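You operate a simulated robot arm through the tools that you are given. There is no shell and no other tool. Be economical: measure what you need, move in short steps, check, and stop when the job is done.

You are at the controls of a simulated two-armed robot. One attempt, no reset.

TASK
Press the beige scale on button to switch it on. Press the steel scale on button to switch it on. Take the red grease pot from the top of the long steel table and put it on the top of the hold table. Take the large jug and put it on the rollers past the closer. Turn the dose knob to 600 ml. Turn the grey drum knob to 160 L. Turn the green drum knob to 140 L. Fetch the brass weight from the top of the hold table and set it on the top of the blue drum. Take the red funnel from the top of the pack table and put it on top of the carton there. Put the square cap on the pallet end of the pack table. Shut the wide carton front flap. Do these in any order. Set down upright: red grease pot, large jug, brass weight, square cap.

It is judged by the outcome, as a careful person would: the job done as asked, and still so three seconds after it is handed in. It fails if anything else is knocked over, pushed out of place, dropped, spilled or broken. A push-on lid holds only when it is set on centred and level and pressed home; a screw cap is set on level and turned clockwise until tight.

THE ROBOT
Two 6-joint arms with three-finger grippers on one trunk, on a base that drives. Base frame: it is fixed to the floor where the robot stands at the start and does not move with it; the origin is under the middle of the robot, x ahead of it, y to its left, z up; the surface under the hand at the start is at about z = 812. Units: mm, rad, N and s.
The left shoulder is at the start at [21, 170, 1536], the right one opposite. With the tool pointing down near the work surface each hand reaches from about 260 to 520 mm from the robot's upright axis, wherever it stands, measured 20 degrees to its own side. Places, roughly: beige scale on button [500, -200, 800]; brass weight [-2250, 500, 750]; carton [-2250, -2250, 750]; dose knob [500, 700, 1100]; green drum knob [-2000, 2000, 700]; grey drum knob [-2000, 1400, 700]; large jug [1500, -250, 1000]; pallet end of the pack table [-2100, -3900, 800]; red funnel (15x15x11 cm) [-2200, -2200, 900]; red grease pot [500, -1000, 750]; rollers past the closer [1000, -4400, 700]; square cap [-2250, -3250, 750]; steel scale on button [400, -500, 800]; top of the blue drum (22x26 cm) [-2240, 2880, 860]; top of the hold table [-2300, 300, 800]; wide carton front flap [-2400, -2300, 1100]. Payload 2.2 kg a hand.
The tool frame of a hand sits at the grasp point between the pads (the TCP): z along the fingers, y along the line on which they close. The tips reach 25 mm beyond it. Largest opening 104 mm; the body of the gripper starts 74 mm behind the TCP.
Orientation is told as [roll, pitch, yaw] about the base's x, y, z axes, in that order, counted from this pose: with the fingers straight down and closing along the base's y, the tool's x points along the base's -x, its y along +y and its z along -z.

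THE INTERFACE
- The arms move only by the tool nudge_tool. It takes "left_increments", "right_increments" or both (then of equal length, played together; a hand with none holds still); each is a list of rows, each a list of 7 numbers: the shift along the tool's x, y, z in units of 200 mm (1.0 is 200 mm), then the turn, a rotation vector about the tool's x, y, z in units of 120 degrees (1.0 is 120 degrees), then the gripper command, from -1 (shut) to 1 (fully open), values between in proportion. In form: [[dx, dy, dz, rx, ry, rz, hand], ...]. A call has 1 to 8 rows; each row is the pose to reach, as a shift and turn from the pose commanded when the call began, along the tool's axes at that moment. A call with a number of a shift or a turn outside -1 to 1 is refused whole. A row lasts 0.2 s, in which the tool goes at most 50 mm and 0.15 rad; a call with a longer step from one row to the next is refused whole, and so is a gripper value outside its range. A pose out of reach is approached as far as the arm can. The call stops where the force on the tool passes 40 N (or 10 N more than at its start, if that is more) or the arm is blocked; 0.2 s more then pass. The fingers move at their own pace and stop on an object; they squeeze with about 25 N. The grip force told is the motor's: it shows also when the fingers shut on nothing. Time passes only in rows, and 0.2 s behind the last, so rows that repeat a pose let the fingers close. The reply holds the time, the measured pose of the TCP, the force on the tool along the base axes, the opening and the grip force, in the units named above and with some noise, with the torque about the TCP (base axes, N m) and any sound that the robot's microphone picked up.
- Cameras (640 x 400 px; columns grow to the right, rows downward): "scene" is now at [153.8, 25.8, 1427.5]; the picture's right is [0.30, -0.95, -0.00], its down [-0.57, -0.18, -0.80] and it looks along [0.76, 0.24, -0.60] (base axes); focal length 214 px, centre (320, 200). "left" rides on the left gripper at [82, -3, -104] in its tool frame; the picture's right is [0.04, 1.00, 0.00], its down [-0.75, 0.03, -0.66] and it looks along [-0.66, 0.03, 0.75] (tool axes); focal length 256 px, centre (320, 200). "right" rides on the right gripper at [82, 3, -104] in its tool frame; the picture's right is [-0.04, 1.00, 0.00], its down [-0.75, -0.03, -0.66] and it looks along [-0.66, -0.03, 0.75] (tool axes); focal length 256 px, centre (320, 200). There is no depth. A picture from a camera that has moved, and an enlarged one, comes with that camera's place and axes in the base frame and with its lens.
- capture(camera): a new picture of that camera. No time passes.
- raise_lower(by): slides the trunk up (or, below 0, down) by that many mm; the arms and the scene camera ride with it, the base frame stays. It gives what a move gives, with no picture.
- base_move(legs): drives the robot by 1 to 6 legs, each [ahead, left, turn to the left] in mm, mm and rad, along the robot's own axes; the way and the turn of a leg run together, so that a leg with both is an arc; at most 1500 mm and 3.142 rad a leg. The arms and the cameras ride along, it lands a little off, and it stops where it bumps. It gives what a move gives.
- turn_head(pan, tilt): turns the head with the scene camera to pan (to the left, within 1.047 rad either way) and tilt (down, from -0.506 to 1.204), counted from straight ahead of the robot. It gives what a move gives.
- zoom(camera, box): a new picture of the part [left, top, right, bottom] of that camera's present view, enlarged. No time passes.
- close_job(): hands the job in; it is judged then, once.

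Go step by step. Nothing tells you exact positions but the pictures and the camera data: compare them with the known pose of the tool, close in by small moves and look again before you grip or let go. The budget is 483 turns and 238 pictures, counting those below and the enlarged ones. Unless the task says otherwise, let go and move clear before handing in.

The tools are called after "Call:" by a JSON object that holds its "method" and its "body". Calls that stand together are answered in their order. nudge_tool: Moves the arms, as the interface text tells. Its arguments: {"type":"object","properties":{"left_increments":{"type":"array"},"right_increments":{"type":"array"}},"required":[]} The other tools are called the same way: raise_lower (by) slides the trunk up or down; base_move (legs) drives the base; turn_head (pan, tilt) turns the head that bears the scene camera; capture (camera) takes a picture; zoom (camera, box) takes an enlarged picture of a part of a camera's view; close_job () hands the job in.

At the start:

```text
time: 0.0
left_eef_pos: [582.1, 234.4, 1207.3]
left_tool_rot: [-0.001, -0.001, -0.001]
left_force: [-0.5, -0.4, 0.4]
left_wrist_torque: [-0.01, -0.03, 0.0]
left_opening: 104.0
left_grasp_force: 0.0
right_eef_pos: [604.5, -175.4, 1208.2]
right_tool_rot: [0.0, -0.001, 0.0]
right_force: [-0.1, -0.2, -0.7]
right_wrist_torque: [0.0, 0.02, -0.01]
right_opening: 104.3
right_grasp_force: 0.0
trunk travel left (down, up): [-728.0, 13.0]
robot x, y, heading: [0.0, -1.7, -0.001]
head pan, tilt: [0.302, 0.644]
```

scene: 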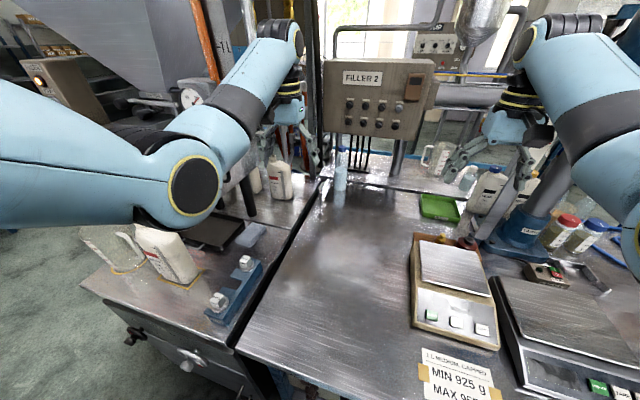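
right: 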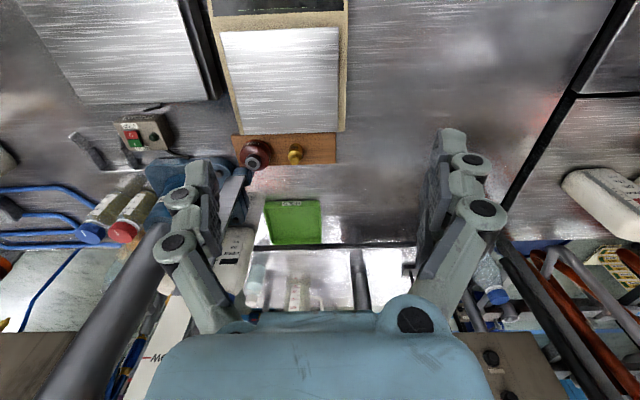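
left: 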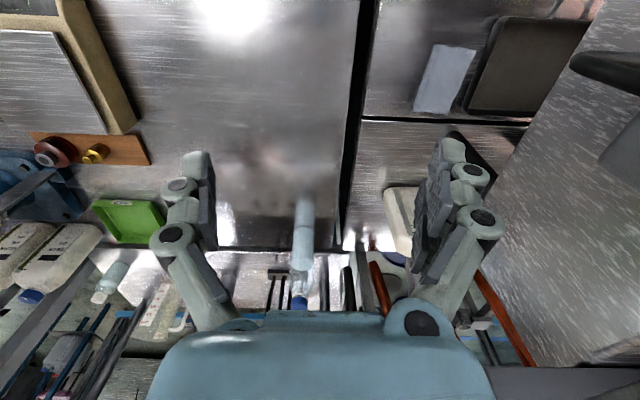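

I see the beige scale in front on the right, with the steel scale beyond it to the right. I'll look more closely at both scales first.

Call:
{"method": "turn_head", "body": {"pan": -0.5, "tilt": 0.9}}

Call:
{"method": "capture", "body": {"camera": "scene"}}

```text
time: 1.1
left_eef_pos: [583.5, 234.5, 1206.8]
left_tool_rot: [-0.001, -0.001, -0.001]
left_force: [0.3, 0.9, -0.1]
left_wrist_torque: [0.02, 0.01, 0.01]
left_opening: 104.0
left_grasp_force: 0.1
right_eef_pos: [603.3, -174.5, 1207.0]
right_tool_rot: [-0.001, 0.001, 0.0]
right_force: [0.2, -0.1, 0.1]
right_wrist_torque: [0.0, -0.01, -0.02]
right_opening: 103.9
right_grasp_force: 0.1
trunk travel left (down, up): [-728.0, 13.0]
robot x, y, heading: [-0.2, -2.5, -0.001]
head pan, tilt: [-0.499, 0.901]
```

```text
234 pictures are left
camera scene: at [137.1, -36.2, 1406.6], right [-0.48, -0.88, 0.0], down [-0.69, 0.37, -0.62], along [0.55, -0.3, -0.78], focal length 214 px, centre (320, 200)
```

scene: 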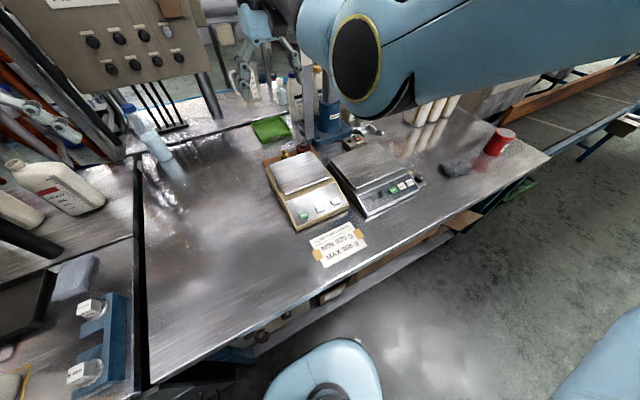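

The beige button is at about (515,-180) and the steel one at about (460,-510). I'll drive right so that both are in easy reach, and look again.

Call:
{"method": "base_move", "body": {"legs": [[0, -330, 0]]}}

Call:
{"method": "turn_head", "body": {"pan": 0, "tilt": 0.9}}

Call:
{"method": "capture", "body": {"camera": "scene"}}

Call:
{"method": "capture", "body": {"camera": "right"}}

```text
time: 3.3
left_eef_pos: [583.9, -96.1, 1207.8]
left_tool_rot: [0.0, 0.0, -0.002]
left_force: [0.1, 0.6, 0.9]
left_wrist_torque: [0.02, 0.01, -0.03]
left_opening: 104.1
left_grasp_force: 0.2
right_eef_pos: [603.9, -504.0, 1208.7]
right_tool_rot: [0.0, -0.002, -0.002]
right_force: [0.2, 0.2, -0.1]
right_wrist_torque: [0.02, -0.04, -0.07]
right_opening: 103.8
right_grasp_force: 0.1
trunk travel left (down, up): [-728.0, 13.0]
robot x, y, heading: [-2.7, -329.1, -0.001]
head pan, tilt: [-0.499, 0.901]
```

```text
time: 4.2
left_eef_pos: [585.0, -94.3, 1206.3]
left_tool_rot: [0.001, 0.001, -0.002]
left_force: [-0.1, 0.8, -0.1]
left_wrist_torque: [0.01, 0.01, 0.03]
left_opening: 103.8
left_grasp_force: 0.0
right_eef_pos: [603.6, -504.5, 1208.2]
right_tool_rot: [0.0, 0.0, -0.002]
right_force: [-0.6, 0.3, 0.4]
right_wrist_torque: [-0.03, 0.0, -0.03]
right_opening: 104.2
right_grasp_force: 0.2
trunk travel left (down, up): [-728.0, 13.0]
robot x, y, heading: [-2.6, -332.3, -0.006]
head pan, tilt: [0.0, 0.901]
```

```text
233 pictures are left
camera scene: at [146.0, -329.2, 1406.5], right [0.0, -1.0, 0.0], down [-0.78, 0.0, -0.62], along [0.62, 0.0, -0.78], focal length 214 px, centre (320, 200)
```

scene: 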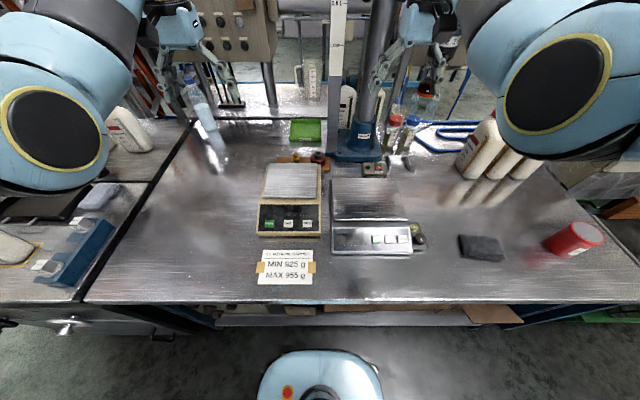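

```text
232 pictures are left
camera right: at [521.4, -500.7, 1311.8], right [0.04, 1.0, 0.0], down [0.75, -0.03, 0.66], along [0.66, -0.03, -0.75], focal length 256 px, centre (320, 200)
```

right: 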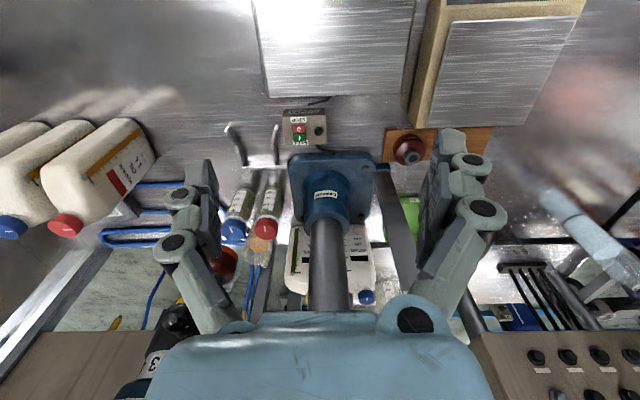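

Call:
{"method": "zoom", "body": {"camera": "scene", "box": [240, 150, 440, 275]}}

```text
3.20 times, centred on (340, 212) of scene
camera zoom: at [146.0, -329.2, 1406.5], right [0.0, -1.0, 0.0], down [-0.78, 0.0, -0.62], along [0.62, 0.0, -0.78], focal length 686 px, centre (256, 160)
```

zoom: 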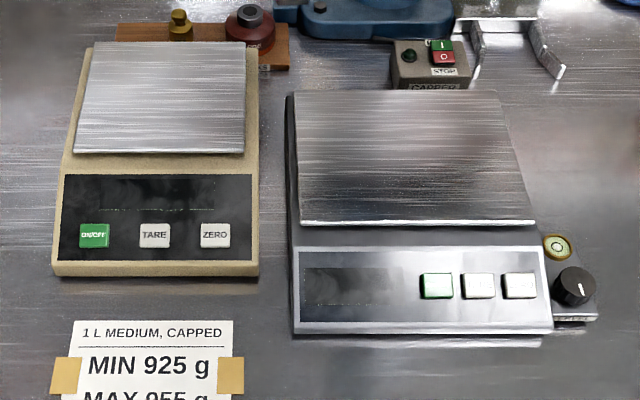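

Buttons located. I'll move the hands above them, shut the grippers, and lower the trunk.

Call:
{"method": "nudge_tool", "body": {"left_increments": [[0.14, -0.13, 0, 0, 0, 0, -1], [0.28, -0.26, 0, 0, 0, 0, -1], [0.42, -0.39, 0, 0, 0, 0, -1], [0.42, -0.39, 0, 0, 0, 0, -1]], "right_increments": [[0.2, 0, 0, 0, 0, 0, -1], [0.4, 0.0, 0, 0, 0, 0, -1], [0.6, 0.02, 0, 0, 0, 0, -1], [0.76, 0.02, 0, 0, 0, 0, -1]]}}

Call:
{"method": "raise_lower", "body": {"by": -270}}

Call:
{"method": "capture", "body": {"camera": "right"}}

Call:
{"method": "capture", "body": {"camera": "left"}}

Call:
{"method": "capture", "body": {"camera": "scene"}}

```text
time: 5.2
left_eef_pos: [529.1, -180.0, 1167.9]
left_tool_rot: [0.002, -0.001, -0.001]
left_force: [-0.6, -0.1, -0.8]
left_wrist_torque: [0.01, 0.05, -0.01]
left_opening: 0.3
left_grasp_force: 22.5
left hand out of reach, approached as far as the arm can: row 1, 2, 3, 4
right_eef_pos: [501.4, -487.4, 1151.0]
right_tool_rot: [-0.005, -0.005, -0.003]
right_force: [0.7, 1.0, -0.4]
right_wrist_torque: [0.0, 0.01, 0.0]
right_opening: 0.1
right_grasp_force: 22.6
right hand out of reach, approached as far as the arm can: row 1, 2, 3, 4
trunk travel left (down, up): [-728.0, 13.0]
robot x, y, heading: [-2.3, -328.0, -0.003]
head pan, tilt: [0.0, 0.901]
```

```text
time: 7.8
left_eef_pos: [525.2, -178.9, 896.2]
left_tool_rot: [-0.001, 0.01, -0.003]
left_force: [-0.3, 0.4, -0.9]
left_wrist_torque: [0.0, 0.0, 0.01]
left_opening: 0.0
left_grasp_force: 25.0
right_eef_pos: [497.8, -490.6, 883.2]
right_tool_rot: [-0.014, -0.007, -0.009]
right_force: [-13.9, 4.0, 28.0]
right_wrist_torque: [0.15, 0.1, 0.05]
right_opening: 5.9
right_grasp_force: 29.1
trunk travel left (down, up): [-464.0, 278.0]
robot x, y, heading: [-0.3, -329.9, 0.001]
head pan, tilt: [0.0, 0.901]
stopped: the force on the tool passed its limit at 45 N (the readings are from after the stop); the commanded pose is now the measured one
```

```text
230 pictures are left
camera right: at [415.8, -484.2, 986.2], right [0.05, 1.0, -0.01], down [0.75, -0.03, 0.66], along [0.66, -0.04, -0.75], focal length 256 px, centre (320, 200)
```

right: 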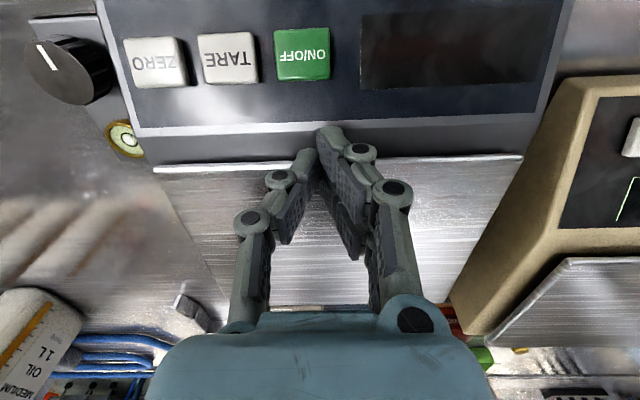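

```text
229 pictures are left
camera left: at [444.3, -182.6, 1001.2], right [-0.04, 1.0, 0.0], down [0.76, 0.03, 0.65], along [0.65, 0.02, -0.76], focal length 256 px, centre (320, 200)
```

left: 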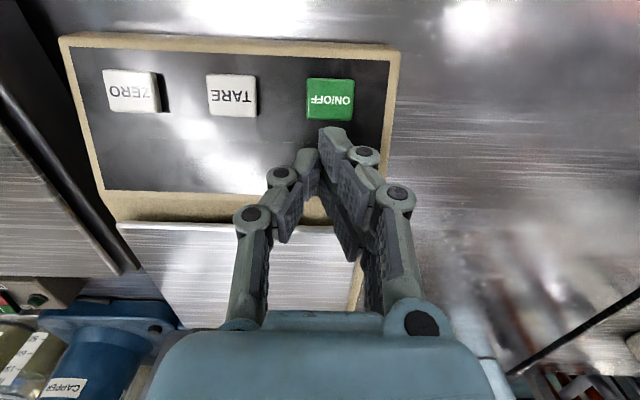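

```text
228 pictures are left
camera scene: at [144.8, -328.3, 1140.8], right [0.0, -1.0, 0.0], down [-0.78, 0.0, -0.62], along [0.62, 0.0, -0.78], focal length 214 px, centre (320, 200)
```

scene: 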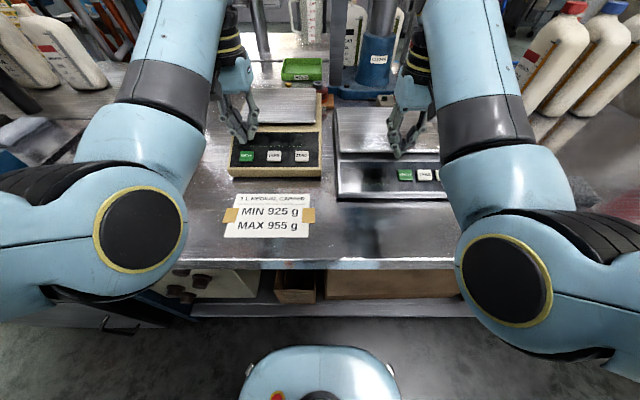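

The right tip touched the steel pan while lowering, because the hand had not retracted fully. I'll raise the trunk to free it and give the arms room to pull back.

Call:
{"method": "raise_lower", "body": {"by": 170}}

Call:
{"method": "nudge_tool", "body": {"left_increments": [[0.03, 0.01, 0.2, 0, 0, 0, -1], [0.08, 0.015, 0.4, 0, 0, 0, -1], [0.15, 0.015, 0.6, 0, 0, 0, -1]], "right_increments": [[0.05, -0.01, 0.15, 0, 0, 0, -1], [0.2, -0.02, 0.3, 0, 0, 0, -1], [0.28, -0.03, 0.5, 0, 0, 0, -1]]}}

```text
time: 9.7
left_eef_pos: [527.9, -180.4, 1064.1]
left_tool_rot: [0.0, 0.015, 0.0]
left_force: [-0.5, 0.1, -0.5]
left_wrist_torque: [-0.02, 0.02, 0.0]
left_opening: 0.0
left_grasp_force: 24.8
right_eef_pos: [501.6, -490.0, 1047.7]
right_tool_rot: [-0.011, 0.001, -0.007]
right_force: [-0.3, -0.7, 0.6]
right_wrist_torque: [-0.02, -0.02, -0.01]
right_opening: 0.1
right_grasp_force: 28.2
trunk travel left (down, up): [-634.0, 108.0]
robot x, y, heading: [0.8, -329.0, 0.0]
head pan, tilt: [0.0, 0.901]
```

```text
time: 10.5
left_eef_pos: [496.2, -177.8, 945.3]
left_tool_rot: [0.0, 0.011, -0.003]
left_force: [-0.1, 0.0, 0.6]
left_wrist_torque: [0.03, -0.01, 0.01]
left_opening: 0.0
left_grasp_force: 25.3
right_eef_pos: [449.6, -516.0, 953.9]
right_tool_rot: [-0.044, -0.018, -0.015]
right_force: [-0.4, -0.5, 0.6]
right_wrist_torque: [0.01, -0.04, -0.04]
right_opening: 0.1
right_grasp_force: 28.3
trunk travel left (down, up): [-634.0, 108.0]
robot x, y, heading: [-0.9, -326.4, -0.0]
head pan, tilt: [0.0, 0.901]
```

Call:
{"method": "nudge_tool", "body": {"left_increments": [[0.0, 0.015, 0.15, 0, 0, 0, -1], [0.0, 0.015, 0.27, 0, 0, 0, -1]], "right_increments": [[0.0, 0.1, 0.1, -0.02, 0, 0, -1], [0.025, 0.1, 0.25, -0.02, 0, 0, -1]]}}

Call:
{"method": "capture", "body": {"camera": "right"}}

Call:
{"method": "capture", "body": {"camera": "left"}}

```text
time: 11.1
left_eef_pos: [496.6, -174.2, 890.5]
left_tool_rot: [-0.001, 0.013, -0.002]
left_force: [0.1, -0.4, -0.2]
left_wrist_torque: [0.01, 0.01, 0.02]
left_opening: 0.1
left_grasp_force: 24.9
right_eef_pos: [449.0, -499.9, 900.3]
right_tool_rot: [-0.004, -0.018, -0.016]
right_force: [-0.3, -0.5, -0.4]
right_wrist_torque: [-0.03, 0.01, -0.01]
right_opening: 0.1
right_grasp_force: 28.0
trunk travel left (down, up): [-634.0, 108.0]
robot x, y, heading: [-0.8, -331.5, -0.0]
head pan, tilt: [0.0, 0.901]
```

```text
227 pictures are left
camera right: at [364.5, -494.3, 1003.4], right [0.06, 1.0, 0.0], down [0.74, -0.04, 0.67], along [0.67, -0.04, -0.74], focal length 256 px, centre (320, 200)
```

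right: 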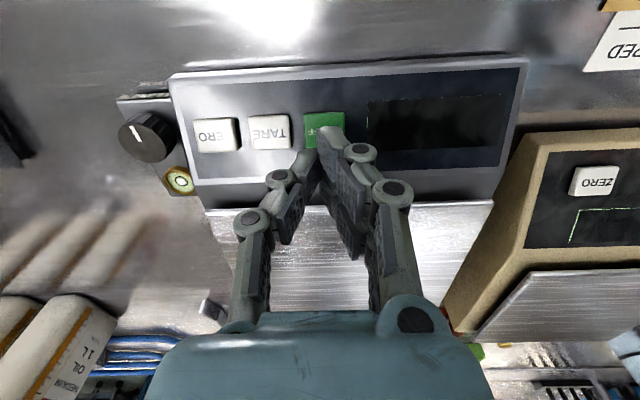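

```text
226 pictures are left
camera left: at [416.1, -178.1, 995.4], right [-0.04, 1.0, 0.0], down [0.76, 0.03, 0.65], along [0.65, 0.03, -0.76], focal length 256 px, centre (320, 200)
```

left: 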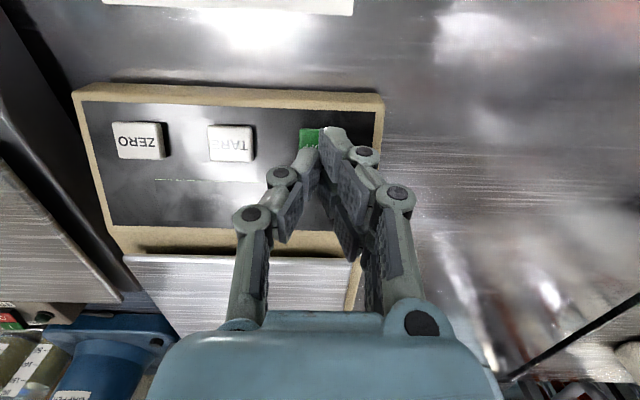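

Call:
{"method": "nudge_tool", "body": {"left_increments": [[0.03, -0.025, 0.0, 0, 0, 0, -1], [0.03, -0.025, 0.025, 0, 0, 0, -1], [0.03, -0.025, 0.05, 0, 0, 0, -1], [0.03, -0.025, 0.07, 0, 0, 0, -1], [0.03, -0.025, 0.09, 0, 0, 0, -1], [0.03, -0.025, 0.11, 0, 0, 0, -1]]}}

Call:
{"method": "nudge_tool", "body": {"right_increments": [[0.025, 0.015, 0.0, 0, 0, 0, -1], [0.025, 0.015, 0.05, 0, 0, 0, -1], [0.025, 0.015, 0.1, 0, 0, 0, -1], [0.025, 0.015, 0.12, 0, 0, 0, -1], [0.025, 0.015, 0.14, 0, 0, 0, -1], [0.025, 0.015, 0.16, 0, 0, 0, -1]]}}

```text
time: 12.5
left_eef_pos: [491.3, -179.1, 870.4]
left_tool_rot: [0.0, 0.008, -0.001]
left_force: [0.1, 1.1, 19.3]
left_wrist_torque: [0.14, -0.38, 0.0]
left_opening: 0.2
left_grasp_force: 25.7
right_eef_pos: [443.7, -499.9, 899.0]
right_tool_rot: [-0.002, -0.009, -0.015]
right_force: [-0.3, 0.4, 0.7]
right_wrist_torque: [-0.01, -0.01, -0.01]
right_opening: 0.0
right_grasp_force: 28.5
trunk travel left (down, up): [-634.0, 108.0]
robot x, y, heading: [-1.6, -329.3, -0.003]
head pan, tilt: [0.0, 0.901]
heard: click
```

```text
time: 13.9
left_eef_pos: [488.0, -180.3, 870.6]
left_tool_rot: [0.0, 0.009, -0.001]
left_force: [5.5, 0.4, 28.5]
left_wrist_torque: [0.19, -0.66, -0.04]
left_opening: 0.0
left_grasp_force: 25.2
right_eef_pos: [436.5, -495.1, 865.8]
right_tool_rot: [0.0, -0.01, -0.014]
right_force: [4.7, -2.7, 12.3]
right_wrist_torque: [-0.01, -0.39, -0.12]
right_opening: 0.1
right_grasp_force: 28.9
trunk travel left (down, up): [-634.0, 108.0]
robot x, y, heading: [4.2, -328.6, -0.002]
head pan, tilt: [0.0, 0.901]
heard: click
```

Both clicked. I'll lift clear and check the displays.

Call:
{"method": "nudge_tool", "body": {"left_increments": [[0, 0, -0.2, 0, 0, 0, -1], [0, 0, -0.4, 0, 0, 0, -1], [0, 0, -0.6, 0, 0, 0, -1]], "right_increments": [[0, 0, -0.2, 0, 0, 0, -1], [0, 0, -0.4, 0, 0, 0, -1], [0, 0, -0.6, 0, 0, 0, -1]]}}

Call:
{"method": "zoom", "body": {"camera": "scene", "box": [200, 100, 460, 262]}}

```text
time: 14.9
left_eef_pos: [491.6, -166.4, 986.8]
left_tool_rot: [0.021, 0.017, 0.007]
left_force: [-0.1, 0.8, 1.0]
left_wrist_torque: [-0.01, 0.03, 0.01]
left_opening: 0.0
left_grasp_force: 24.8
right_eef_pos: [427.8, -524.6, 974.2]
right_tool_rot: [-0.057, 0.015, -0.024]
right_force: [0.1, -0.2, -0.4]
right_wrist_torque: [-0.01, 0.0, -0.01]
right_opening: 0.1
right_grasp_force: 27.9
trunk travel left (down, up): [-634.0, 108.0]
robot x, y, heading: [1.8, -328.4, -0.002]
head pan, tilt: [0.0, 0.901]
stopped in row 3 (right hand): the arm was blocked; the commanded pose is now the measured one
```

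```text
2.46 times, centred on (330, 181) of scene
camera zoom: at [146.2, -329.5, 1311.9], right [0.0, -1.0, 0.0], down [-0.78, 0.0, -0.62], along [0.62, 0.0, -0.78], focal length 528 px, centre (295, 247)
```

zoom: 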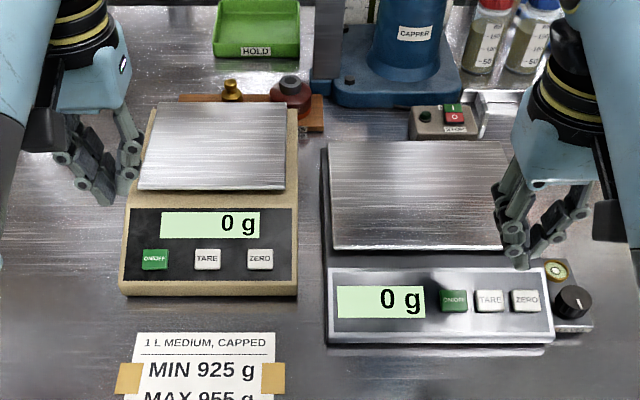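

Both scales read 0 g, so they are on. Next is the red grease pot: I'll raise up and drive right.

Call:
{"method": "raise_lower", "body": {"by": 108}}

Call:
{"method": "base_move", "body": {"legs": [[0, -530, 0]]}}

Call:
{"method": "capture", "body": {"camera": "scene"}}

Call:
{"method": "capture", "body": {"camera": "right"}}

```text
time: 16.3
left_eef_pos: [492.2, -166.7, 1094.7]
left_tool_rot: [0.019, 0.018, 0.005]
left_force: [0.6, 0.0, 0.1]
left_wrist_torque: [0.0, 0.01, -0.01]
left_opening: 0.0
left_grasp_force: 24.7
right_eef_pos: [428.1, -523.5, 1082.5]
right_tool_rot: [-0.053, 0.017, -0.027]
right_force: [0.1, -0.4, -1.1]
right_wrist_torque: [0.01, 0.02, -0.03]
right_opening: 0.0
right_grasp_force: 28.2
trunk travel left (down, up): [-742.0, 0.0]
robot x, y, heading: [1.5, -330.3, -0.003]
head pan, tilt: [0.0, 0.901]
```

```text
time: 19.3
left_eef_pos: [490.9, -696.8, 1094.0]
left_tool_rot: [0.02, 0.018, 0.006]
left_force: [-0.2, -0.1, -0.1]
left_wrist_torque: [0.03, -0.01, 0.02]
left_opening: 0.2
left_grasp_force: 25.0
right_eef_pos: [425.9, -1053.5, 1081.7]
right_tool_rot: [-0.054, 0.015, -0.029]
right_force: [-0.1, -0.2, 0.3]
right_wrist_torque: [0.01, 0.0, -0.02]
right_opening: 0.0
right_grasp_force: 28.1
trunk travel left (down, up): [-742.0, 0.0]
robot x, y, heading: [-0.8, -856.3, -0.004]
head pan, tilt: [0.0, 0.901]
```

```text
224 pictures are left
camera scene: at [144.3, -858.9, 1420.0], right [0.0, -1.0, 0.0], down [-0.78, 0.0, -0.62], along [0.62, 0.0, -0.78], focal length 214 px, centre (320, 200)
```

scene: 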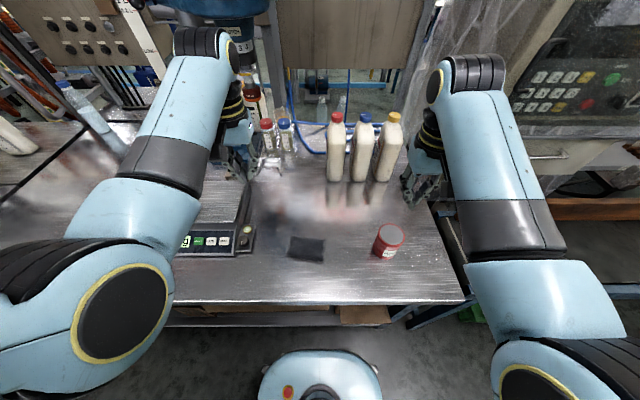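

```text
223 pictures are left
camera right: at [345.8, -1042.7, 1187.1], right [0.07, 1.0, -0.05], down [0.76, -0.02, 0.65], along [0.64, -0.09, -0.76], focal length 256 px, centre (320, 200)
```

right: 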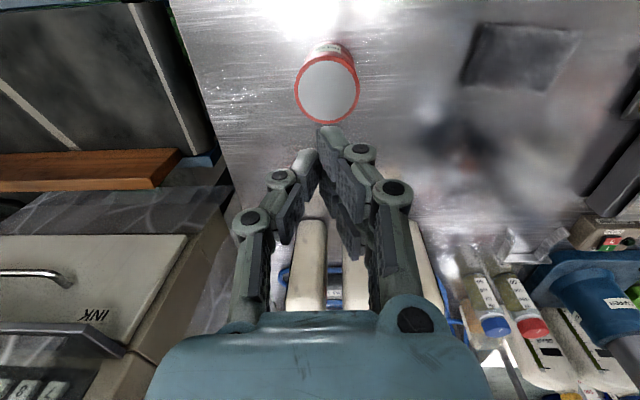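

The pot is at about (442,-1060), roughly 75 mm wide and 68 mm high. I'll open the right hand, square it over the pot and descend partway.

Call:
{"method": "nudge_tool", "body": {"right_increments": [[-0.08, -0.035, 0.0, -0.026, -0.007, -0.014, 1], [-0.08, -0.035, 0.2, -0.026, -0.007, -0.014, 1], [-0.08, -0.035, 0.4, -0.026, -0.007, -0.014, 1], [-0.08, -0.035, 0.55, -0.026, -0.007, -0.014, 1], [-0.08, -0.035, 0.55, -0.026, -0.007, -0.014, 1]]}}

Call:
{"method": "capture", "body": {"camera": "right"}}

```text
time: 20.5
left_eef_pos: [490.4, -696.0, 1093.6]
left_tool_rot: [0.021, 0.016, 0.005]
left_force: [-0.5, -0.6, 1.4]
left_wrist_torque: [0.02, 0.0, 0.0]
left_opening: 0.0
left_grasp_force: 25.5
right_eef_pos: [439.0, -1066.3, 972.4]
right_tool_rot: [0.001, 0.001, 0.004]
right_force: [-1.1, -0.1, 0.7]
right_wrist_torque: [0.02, -0.03, -0.01]
right_opening: 104.0
right_grasp_force: 0.0
trunk travel left (down, up): [-742.0, 0.0]
robot x, y, heading: [-3.4, -862.6, -0.002]
head pan, tilt: [0.0, 0.901]
```

```text
222 pictures are left
camera right: at [357.0, -1062.6, 1076.9], right [0.04, 1.0, 0.0], down [0.75, -0.03, 0.66], along [0.66, -0.03, -0.76], focal length 256 px, centre (320, 200)
```

right: 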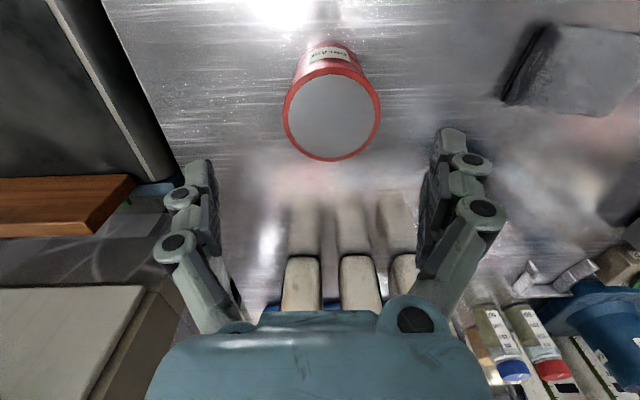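

Call:
{"method": "nudge_tool", "body": {"right_increments": [[-0.01, 0.045, 0.0, 0, 0, 0, 1], [-0.015, 0.045, 0.2, 0, 0, 0, 1], [-0.015, 0.045, 0.4, 0, 0, 0, 1], [-0.015, 0.045, 0.6, 0, 0, 0, 1], [-0.015, 0.045, 0.62, 0, 0, 0, 1]]}}

Call:
{"method": "nudge_tool", "body": {"right_increments": [[0, 0, 0, 0, 0, 0, -1], [0, 0, 0, 0, 0, 0, -1], [0, 0, 0, 0, 0, 0, -1]]}}

Call:
{"method": "capture", "body": {"camera": "right"}}

```text
time: 21.7
left_eef_pos: [489.5, -696.9, 1093.6]
left_tool_rot: [0.021, 0.018, 0.005]
left_force: [0.4, -0.2, -0.5]
left_wrist_torque: [0.02, 0.0, -0.03]
left_opening: 0.1
left_grasp_force: 25.1
right_eef_pos: [443.0, -1057.9, 849.8]
right_tool_rot: [0.0, -0.001, 0.0]
right_force: [0.0, -0.2, 0.4]
right_wrist_torque: [0.01, -0.02, -0.01]
right_opening: 103.9
right_grasp_force: 0.1
trunk travel left (down, up): [-742.0, 0.0]
robot x, y, heading: [-4.5, -860.6, -0.002]
head pan, tilt: [0.0, 0.901]
```

```text
time: 22.5
left_eef_pos: [489.8, -696.3, 1094.4]
left_tool_rot: [0.021, 0.018, 0.005]
left_force: [-0.2, -0.5, 0.0]
left_wrist_torque: [0.03, 0.01, -0.01]
left_opening: 0.0
left_grasp_force: 25.0
right_eef_pos: [441.3, -1059.4, 848.9]
right_tool_rot: [0.0, 0.0, -0.001]
right_force: [-1.8, -1.7, 1.1]
right_wrist_torque: [-0.24, 0.08, -0.04]
right_opening: 83.8
right_grasp_force: 25.1
trunk travel left (down, up): [-742.0, 0.0]
robot x, y, heading: [-1.9, -856.7, -0.008]
head pan, tilt: [0.0, 0.901]
```

```text
221 pictures are left
camera right: at [361.0, -1055.3, 953.1], right [0.04, 1.0, 0.0], down [0.75, -0.03, 0.66], along [0.65, -0.03, -0.76], focal length 256 px, centre (320, 200)
```

right: 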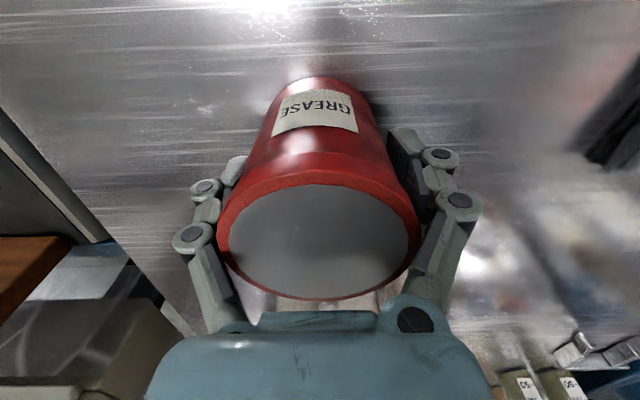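

Gripped at 84 mm. I'll lift it and pull the arms in for driving.

Call:
{"method": "nudge_tool", "body": {"right_increments": [[0, 0, -0.1, 0, 0, 0, -1], [0, 0, -0.3, 0, 0, 0, -1], [0, 0, -0.5, 0, 0, 0, -1], [0.1, 0, -0.7, 0, 0, 0, -1], [0.3, 0, -0.75, 0, 0, 0, -1], [0.4, 0, -0.75, 0, 0, 0, -1]]}}

Call:
{"method": "capture", "body": {"camera": "scene"}}

```text
time: 23.9
left_eef_pos: [489.3, -695.9, 1094.8]
left_tool_rot: [0.019, 0.017, 0.004]
left_force: [-0.2, -0.2, 0.4]
left_wrist_torque: [-0.01, 0.03, 0.0]
left_opening: 0.0
left_grasp_force: 25.2
right_eef_pos: [361.9, -1057.6, 998.3]
right_tool_rot: [0.0, 0.0, 0.0]
right_force: [-0.6, -0.4, 1.3]
right_wrist_torque: [-0.03, -0.04, -0.03]
right_opening: 0.3
right_grasp_force: 24.8
trunk travel left (down, up): [-742.0, 0.0]
robot x, y, heading: [0.1, -862.0, -0.006]
head pan, tilt: [0.0, 0.901]
```

```text
220 pictures are left
camera scene: at [144.2, -858.5, 1420.0], right [0.0, -1.0, 0.0], down [-0.78, 0.0, -0.62], along [0.62, 0.0, -0.78], focal length 214 px, centre (320, 200)
```

scene: 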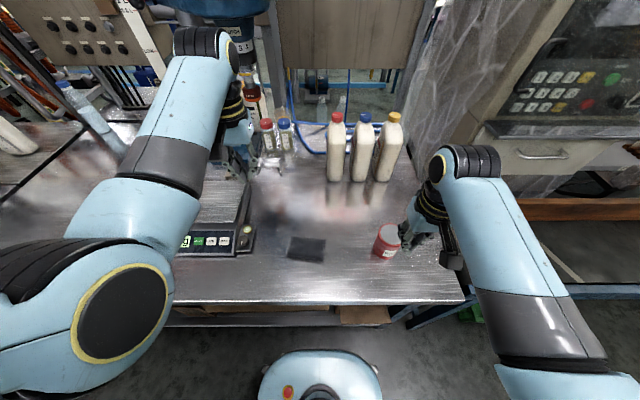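

The pot slipped out of the fingers and is still standing in place on the table. I'll regrip more carefully and lift slowly; first I'll look at it.

Call:
{"method": "zoom", "body": {"camera": "scene", "box": [350, 200, 446, 260]}}

Call:
{"method": "capture", "body": {"camera": "right"}}

```text
6.67 times, centred on (398, 230) of scene
camera zoom: at [144.2, -858.5, 1420.0], right [0.0, -1.0, 0.0], down [-0.78, 0.0, -0.62], along [0.62, 0.0, -0.78], focal length 1430 px, centre (-200, 0)
```

zoom: 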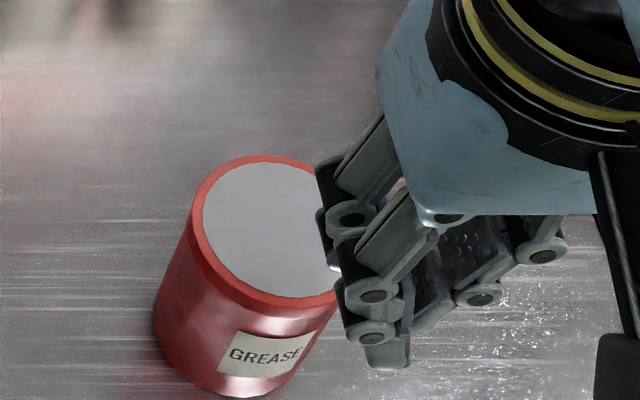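

```text
218 pictures are left
camera right: at [280.4, -1054.1, 1102.9], right [0.04, 1.0, 0.0], down [0.75, -0.03, 0.66], along [0.65, -0.03, -0.76], focal length 256 px, centre (320, 200)
```

right: 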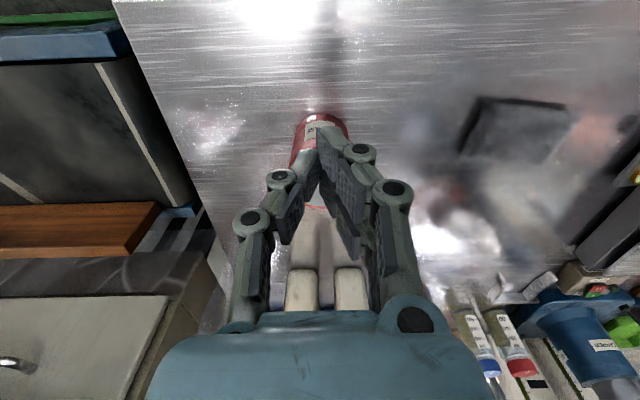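

Call:
{"method": "nudge_tool", "body": {"right_increments": [[-0.2, 0, 0, 0, 0, 0, 1], [-0.4, 0, 0, 0, 0, 0, 1], [-0.4, 0, 0, 0, 0, 0, 1], [-0.4, 0, 0, 0, 0, 0, 1]]}}

Call:
{"method": "capture", "body": {"camera": "right"}}

Call:
{"method": "zoom", "body": {"camera": "scene", "box": [350, 200, 446, 260]}}

```text
time: 24.9
left_eef_pos: [489.9, -696.2, 1093.9]
left_tool_rot: [0.022, 0.019, 0.005]
left_force: [0.0, 0.1, 0.2]
left_wrist_torque: [0.01, 0.03, -0.04]
left_opening: 0.1
left_grasp_force: 24.7
right_eef_pos: [443.0, -1058.1, 998.0]
right_tool_rot: [-0.001, 0.001, 0.003]
right_force: [-0.2, -0.6, -0.2]
right_wrist_torque: [-0.04, 0.04, 0.0]
right_opening: 104.1
right_grasp_force: 0.1
trunk travel left (down, up): [-742.0, 0.0]
robot x, y, heading: [-4.3, -855.7, -0.003]
head pan, tilt: [0.0, 0.901]
```

```text
217 pictures are left
camera right: at [361.6, -1054.3, 1102.6], right [0.04, 1.0, 0.0], down [0.75, -0.03, 0.66], along [0.65, -0.03, -0.76], focal length 256 px, centre (320, 200)
```

right: 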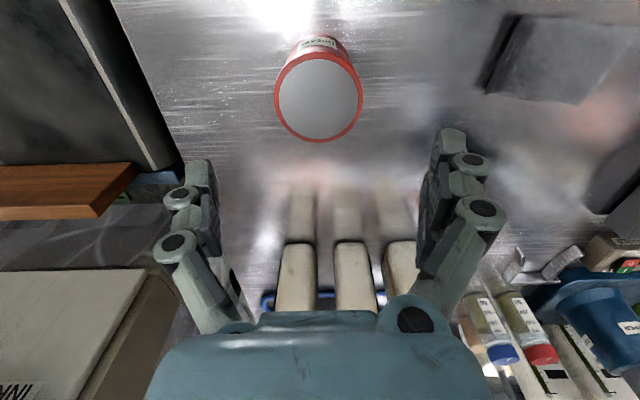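

```text
6.67 times, centred on (398, 230) of scene
camera zoom: at [144.9, -858.6, 1419.9], right [0.0, -1.0, 0.0], down [-0.78, 0.0, -0.62], along [0.62, 0.0, -0.78], focal length 1430 px, centre (-200, 0)
```

zoom: 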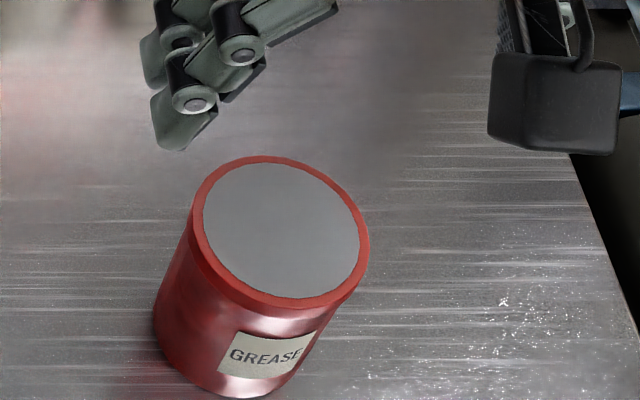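

I'll regrip a little lower and look at the contact before lifting.

Call:
{"method": "nudge_tool", "body": {"right_increments": [[0.01, 0, 0.2, 0, 0, 0, 1], [0.015, 0, 0.4, 0, 0, 0, 1], [0.015, 0, 0.6, 0, 0, 0, 1], [0.015, 0, 0.79, 0, 0, 0, 1], [0.015, 0, 0.79, 0, 0, 0, -1], [0.015, 0, 0.79, 0, 0, 0, -1], [0.015, 0, 0.79, 0, 0, 0, -1], [0.015, 0, 0.79, 0, 0, 0, -1]]}}

Call:
{"method": "zoom", "body": {"camera": "scene", "box": [334, 190, 446, 260]}}

Call:
{"method": "capture", "body": {"camera": "right"}}

```text
time: 26.7
left_eef_pos: [489.1, -696.1, 1094.8]
left_tool_rot: [0.018, 0.018, 0.006]
left_force: [0.3, -0.3, 0.4]
left_wrist_torque: [0.01, 0.01, 0.02]
left_opening: 0.0
left_grasp_force: 24.6
right_eef_pos: [441.5, -1058.9, 843.8]
right_tool_rot: [-0.001, -0.007, 0.0]
right_force: [8.1, -6.6, 37.9]
right_wrist_torque: [-0.37, 0.04, 0.04]
right_opening: 91.7
right_grasp_force: 24.9
trunk travel left (down, up): [-742.0, 0.0]
robot x, y, heading: [-4.5, -859.2, -0.005]
head pan, tilt: [0.0, 0.901]
```

```text
5.71 times, centred on (390, 225) of scene
camera zoom: at [142.5, -858.1, 1420.4], right [0.0, -1.0, 0.0], down [-0.78, 0.0, -0.62], along [0.62, 0.0, -0.78], focal length 1226 px, centre (-80, 57)
```

zoom: 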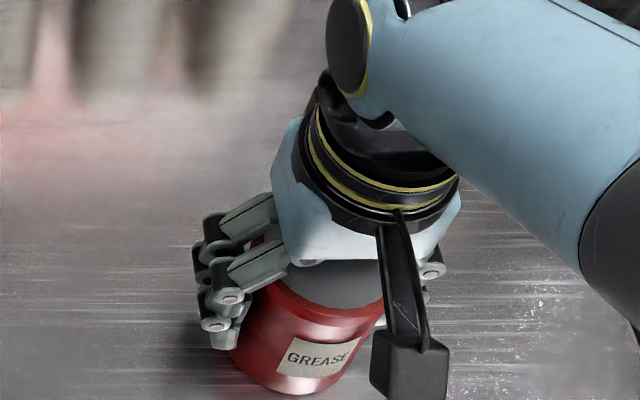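

```text
214 pictures are left
camera right: at [359.0, -1055.2, 947.6], right [0.04, 1.0, 0.0], down [0.75, -0.03, 0.66], along [0.66, -0.03, -0.75], focal length 256 px, centre (320, 200)
```

right: 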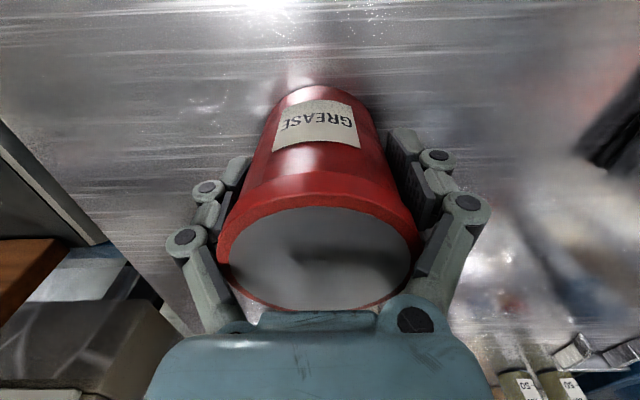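

The pot is taller than I thought and hits the knuckles, so I'll grip higher up with the TCP near z=880.

Call:
{"method": "nudge_tool", "body": {"right_increments": [[0, 0, 0, 0, 0, 0, 1], [0, 0, 0, 0, 0, 0, 1], [0.0, 0, -0.18, 0, 0, 0, 1], [0.03, 0.01, -0.18, 0, 0, 0, 1]]}}

Call:
{"method": "nudge_tool", "body": {"right_increments": [[0, 0, 0, 0, 0, 0, -1], [0, 0, 0, 0, 0, 0, -1], [0, 0, 0, 0, 0, 0, -1], [0, 0, 0, 0, 0, 0, -1]]}}

Call:
{"method": "capture", "body": {"camera": "right"}}

```text
time: 27.7
left_eef_pos: [491.1, -695.4, 1093.8]
left_tool_rot: [0.018, 0.019, 0.006]
left_force: [0.1, 0.3, 0.1]
left_wrist_torque: [0.0, 0.01, 0.05]
left_opening: 0.1
left_grasp_force: 24.8
right_eef_pos: [432.1, -1056.3, 876.4]
right_tool_rot: [0.001, 0.002, 0.003]
right_force: [-0.5, -1.0, -0.6]
right_wrist_torque: [0.0, 0.02, -0.01]
right_opening: 104.1
right_grasp_force: 0.0
trunk travel left (down, up): [-742.0, 0.0]
robot x, y, heading: [-0.2, -858.2, -0.004]
head pan, tilt: [0.0, 0.901]
```

```text
time: 28.7
left_eef_pos: [489.8, -696.6, 1095.4]
left_tool_rot: [0.02, 0.017, 0.004]
left_force: [-1.0, -0.2, 1.1]
left_wrist_torque: [-0.02, 0.02, -0.01]
left_opening: 0.0
left_grasp_force: 25.4
right_eef_pos: [433.9, -1057.3, 878.1]
right_tool_rot: [0.0, 0.001, 0.002]
right_force: [-1.3, -2.1, 3.0]
right_wrist_torque: [0.05, 0.25, 0.05]
right_opening: 75.4
right_grasp_force: 25.4
trunk travel left (down, up): [-742.0, 0.0]
robot x, y, heading: [-3.5, -859.0, -0.003]
head pan, tilt: [0.0, 0.901]
```

```text
213 pictures are left
camera right: at [351.2, -1053.2, 981.7], right [0.04, 1.0, 0.0], down [0.75, -0.03, 0.66], along [0.65, -0.03, -0.76], focal length 256 px, centre (320, 200)
```

right: 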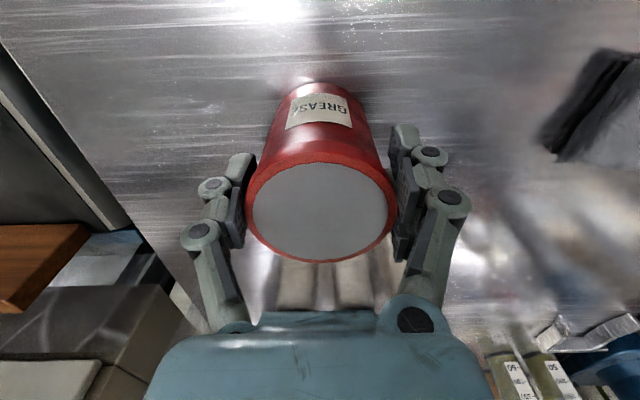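

Now the opening is 75 mm on the rim. I'll lift gently and check.

Call:
{"method": "nudge_tool", "body": {"right_increments": [[0, 0, -0.02, 0, 0, 0, -1], [0, 0, -0.06, 0, 0, 0, -1], [0, 0, -0.12, 0, 0, 0, -1], [0, 0, -0.2, 0, 0, 0, -1], [0, 0, -0.28, 0, 0, 0, -1], [0, 0, -0.34, 0, 0, 0, -1]]}}

Call:
{"method": "capture", "body": {"camera": "right"}}

```text
time: 30.1
left_eef_pos: [488.9, -695.3, 1093.3]
left_tool_rot: [0.021, 0.019, 0.005]
left_force: [0.1, -0.8, -0.5]
left_wrist_torque: [0.0, -0.01, 0.03]
left_opening: 0.0
left_grasp_force: 25.1
right_eef_pos: [434.8, -1057.1, 944.5]
right_tool_rot: [0.0, 0.002, 0.001]
right_force: [0.5, -0.1, -3.0]
right_wrist_torque: [0.0, 0.04, -0.02]
right_opening: 75.1
right_grasp_force: 24.4
trunk travel left (down, up): [-742.0, 0.0]
robot x, y, heading: [-6.1, -858.5, -0.004]
head pan, tilt: [0.0, 0.901]
```

```text
212 pictures are left
camera right: at [351.9, -1053.2, 1048.8], right [0.04, 1.0, 0.0], down [0.76, -0.03, 0.65], along [0.65, -0.03, -0.76], focal length 256 px, centre (320, 200)
```

right: 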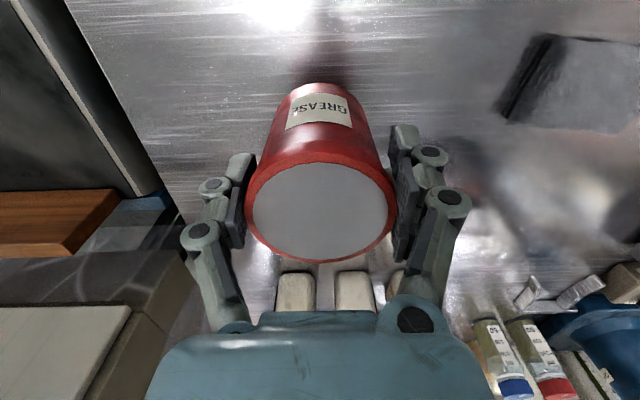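

The pot is held. I'll raise it, back off the table, turn around and look.

Call:
{"method": "nudge_tool", "body": {"right_increments": [[0.0, 0, -0.1, 0, 0, 0, -1], [0.1, 0, -0.25, 0, 0, 0, -1], [0.2, 0, -0.35, 0, 0, 0, -1], [0.3, 0, -0.4, 0, 0, 0, -1]]}}

Call:
{"method": "base_move", "body": {"legs": [[-600, 0, 0], [0, 0, 3.141]]}}

Call:
{"method": "turn_head", "body": {"pan": 0, "tilt": 0.4}}

Call:
{"method": "capture", "body": {"camera": "scene"}}

```text
time: 31.1
left_eef_pos: [488.0, -696.4, 1093.7]
left_tool_rot: [0.019, 0.018, 0.006]
left_force: [-0.7, 1.1, 0.1]
left_wrist_torque: [0.0, -0.03, -0.02]
left_opening: 0.1
left_grasp_force: 24.9
right_eef_pos: [372.9, -1057.0, 1026.0]
right_tool_rot: [0.003, 0.001, 0.0]
right_force: [0.4, 0.5, -5.0]
right_wrist_torque: [0.01, 0.05, -0.01]
right_opening: 75.4
right_grasp_force: 25.3
trunk travel left (down, up): [-742.0, 0.0]
robot x, y, heading: [-2.9, -854.2, -0.002]
head pan, tilt: [0.0, 0.901]
```

```text
time: 41.9
left_eef_pos: [-1095.8, -1018.2, 1093.9]
left_tool_rot: [0.021, 0.019, -3.136]
left_force: [0.9, 0.3, 0.1]
left_wrist_torque: [-0.01, -0.01, -0.02]
left_opening: 0.2
left_grasp_force: 24.6
right_eef_pos: [-980.5, -656.1, 1024.4]
right_tool_rot: [0.001, 0.003, -3.139]
right_force: [-0.3, 0.0, -2.7]
right_wrist_torque: [0.04, -0.03, -0.02]
right_opening: 75.2
right_grasp_force: 25.0
trunk travel left (down, up): [-742.0, 0.0]
robot x, y, heading: [-602.0, -855.2, 3.135]
head pan, tilt: [0.0, 0.901]
```

```text
time: 42.8
left_eef_pos: [-1096.1, -1017.4, 1094.1]
left_tool_rot: [0.021, 0.019, -3.138]
left_force: [0.0, 0.1, -0.2]
left_wrist_torque: [0.0, 0.01, 0.02]
left_opening: 0.0
left_grasp_force: 24.4
right_eef_pos: [-980.3, -658.1, 1024.3]
right_tool_rot: [0.0, 0.003, -3.141]
right_force: [-0.4, -0.6, -4.1]
right_wrist_torque: [-0.02, -0.03, 0.04]
right_opening: 75.3
right_grasp_force: 25.3
trunk travel left (down, up): [-742.0, 0.0]
robot x, y, heading: [-603.0, -856.4, 3.14]
head pan, tilt: [0.0, 0.4]
```

```text
211 pictures are left
camera scene: at [-768.0, -854.8, 1462.9], right [0.0, 1.0, 0.0], down [0.39, 0.0, -0.92], along [-0.92, 0.0, -0.39], focal length 214 px, centre (320, 200)
```

scene: 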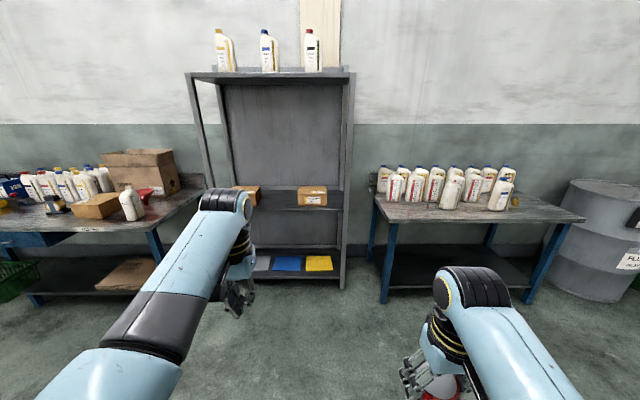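

The hold table is to the front right with bottles on it and the grey drum is beyond. I'll drive towards the hold table.

Call:
{"method": "base_move", "body": {"legs": [[850, -955, 0]]}}

Call:
{"method": "turn_head", "body": {"pan": 0, "tilt": 0.7}}

Call:
{"method": "capture", "body": {"camera": "scene"}}

```text
time: 49.2
left_eef_pos: [-1940.3, -80.9, 1094.6]
left_tool_rot: [0.021, 0.018, -3.116]
left_force: [0.3, -1.1, -0.4]
left_wrist_torque: [-0.02, -0.03, 0.0]
left_opening: 0.0
left_grasp_force: 25.4
right_eef_pos: [-1831.4, 282.0, 1024.8]
right_tool_rot: [0.001, 0.002, -3.12]
right_force: [0.4, 0.2, -4.5]
right_wrist_torque: [-0.01, -0.05, -0.01]
right_opening: 75.1
right_grasp_force: 24.6
trunk travel left (down, up): [-742.0, 0.0]
robot x, y, heading: [-1452.3, 90.8, -3.126]
head pan, tilt: [0.0, 0.4]
```

```text
time: 50.0
left_eef_pos: [-1941.6, -81.2, 1094.8]
left_tool_rot: [0.02, 0.018, -3.116]
left_force: [0.8, 0.5, -0.2]
left_wrist_torque: [0.0, -0.01, 0.0]
left_opening: 0.0
left_grasp_force: 24.9
right_eef_pos: [-1831.9, 281.2, 1024.6]
right_tool_rot: [-0.001, 0.003, -3.119]
right_force: [0.2, 0.1, -4.3]
right_wrist_torque: [-0.01, -0.04, 0.01]
right_opening: 75.2
right_grasp_force: 25.4
trunk travel left (down, up): [-742.0, 0.0]
robot x, y, heading: [-1456.1, 92.3, -3.126]
head pan, tilt: [0.0, 0.7]
```

```text
210 pictures are left
camera scene: at [-1608.2, 88.6, 1436.2], right [-0.02, 1.0, 0.0], down [0.64, 0.01, -0.77], along [-0.77, -0.01, -0.64], focal length 214 px, centre (320, 200)
```

scene: 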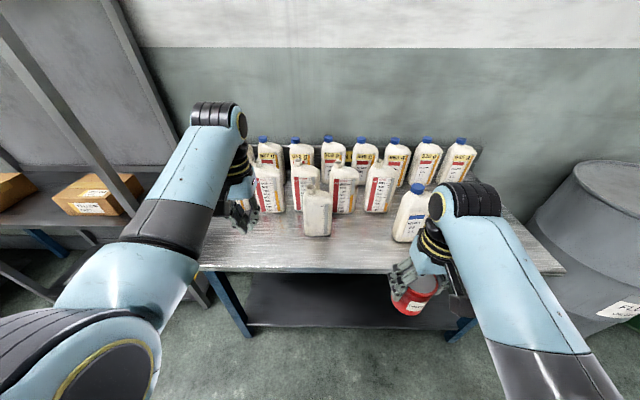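

I'll place the pot in the clear front space between the two nearest bottles. Approaching, then looking with the wrist camera.

Call:
{"method": "base_move", "body": {"legs": [[200, 0, -0.015]]}}

Call:
{"method": "nudge_tool", "body": {"right_increments": [[-0.15, -0.1, 0.0, 0, 0, 0, -1], [-0.3, -0.2, 0.0, 0, 0, 0, -1]]}}

Call:
{"method": "capture", "body": {"camera": "scene"}}

Call:
{"method": "capture", "body": {"camera": "right"}}

```text
time: 51.6
left_eef_pos: [-2143.6, -73.8, 1093.9]
left_tool_rot: [0.02, 0.018, -3.132]
left_force: [-1.0, 0.0, 0.8]
left_wrist_torque: [0.01, 0.03, -0.02]
left_opening: 0.0
left_grasp_force: 24.4
right_eef_pos: [-2027.7, 287.2, 1025.0]
right_tool_rot: [0.0, 0.004, -3.137]
right_force: [0.9, 0.8, -3.6]
right_wrist_torque: [0.0, -0.05, -0.02]
right_opening: 75.0
right_grasp_force: 25.5
trunk travel left (down, up): [-742.0, 0.0]
robot x, y, heading: [-1649.4, 88.3, -3.145]
head pan, tilt: [0.0, 0.7]
```

```text
time: 52.2
left_eef_pos: [-2144.1, -73.2, 1093.6]
left_tool_rot: [0.021, 0.02, -3.134]
left_force: [0.0, 0.5, -0.1]
left_wrist_torque: [-0.02, -0.01, 0.02]
left_opening: 0.0
left_grasp_force: 25.0
right_eef_pos: [-2089.9, 326.7, 1023.2]
right_tool_rot: [0.003, 0.005, -3.136]
right_force: [0.2, 1.0, -4.2]
right_wrist_torque: [-0.02, -0.08, -0.03]
right_opening: 74.8
right_grasp_force: 25.4
trunk travel left (down, up): [-742.0, 0.0]
robot x, y, heading: [-1648.5, 91.5, -3.141]
head pan, tilt: [0.0, 0.7]
```

```text
209 pictures are left
camera scene: at [-1808.9, 90.2, 1435.8], right [0.0, 1.0, 0.0], down [0.65, 0.0, -0.76], along [-0.76, 0.0, -0.65], focal length 214 px, centre (320, 200)
```

scene: 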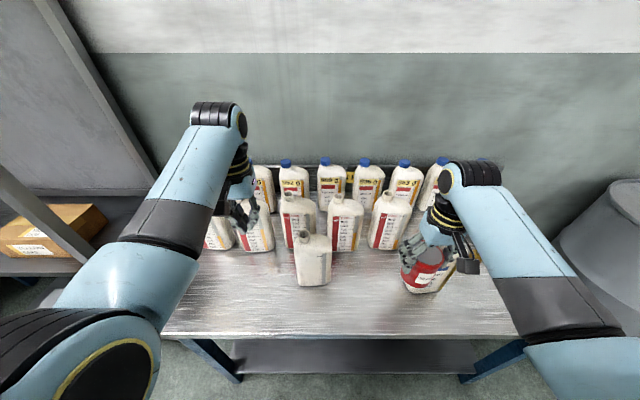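

```text
208 pictures are left
camera right: at [-2009.5, 324.5, 1127.7], right [-0.04, -1.0, 0.0], down [-0.76, 0.03, 0.65], along [-0.65, 0.02, -0.76], focal length 256 px, centre (320, 200)
```

right: 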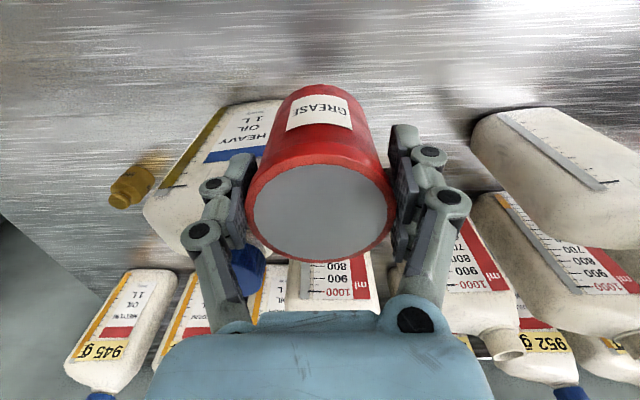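

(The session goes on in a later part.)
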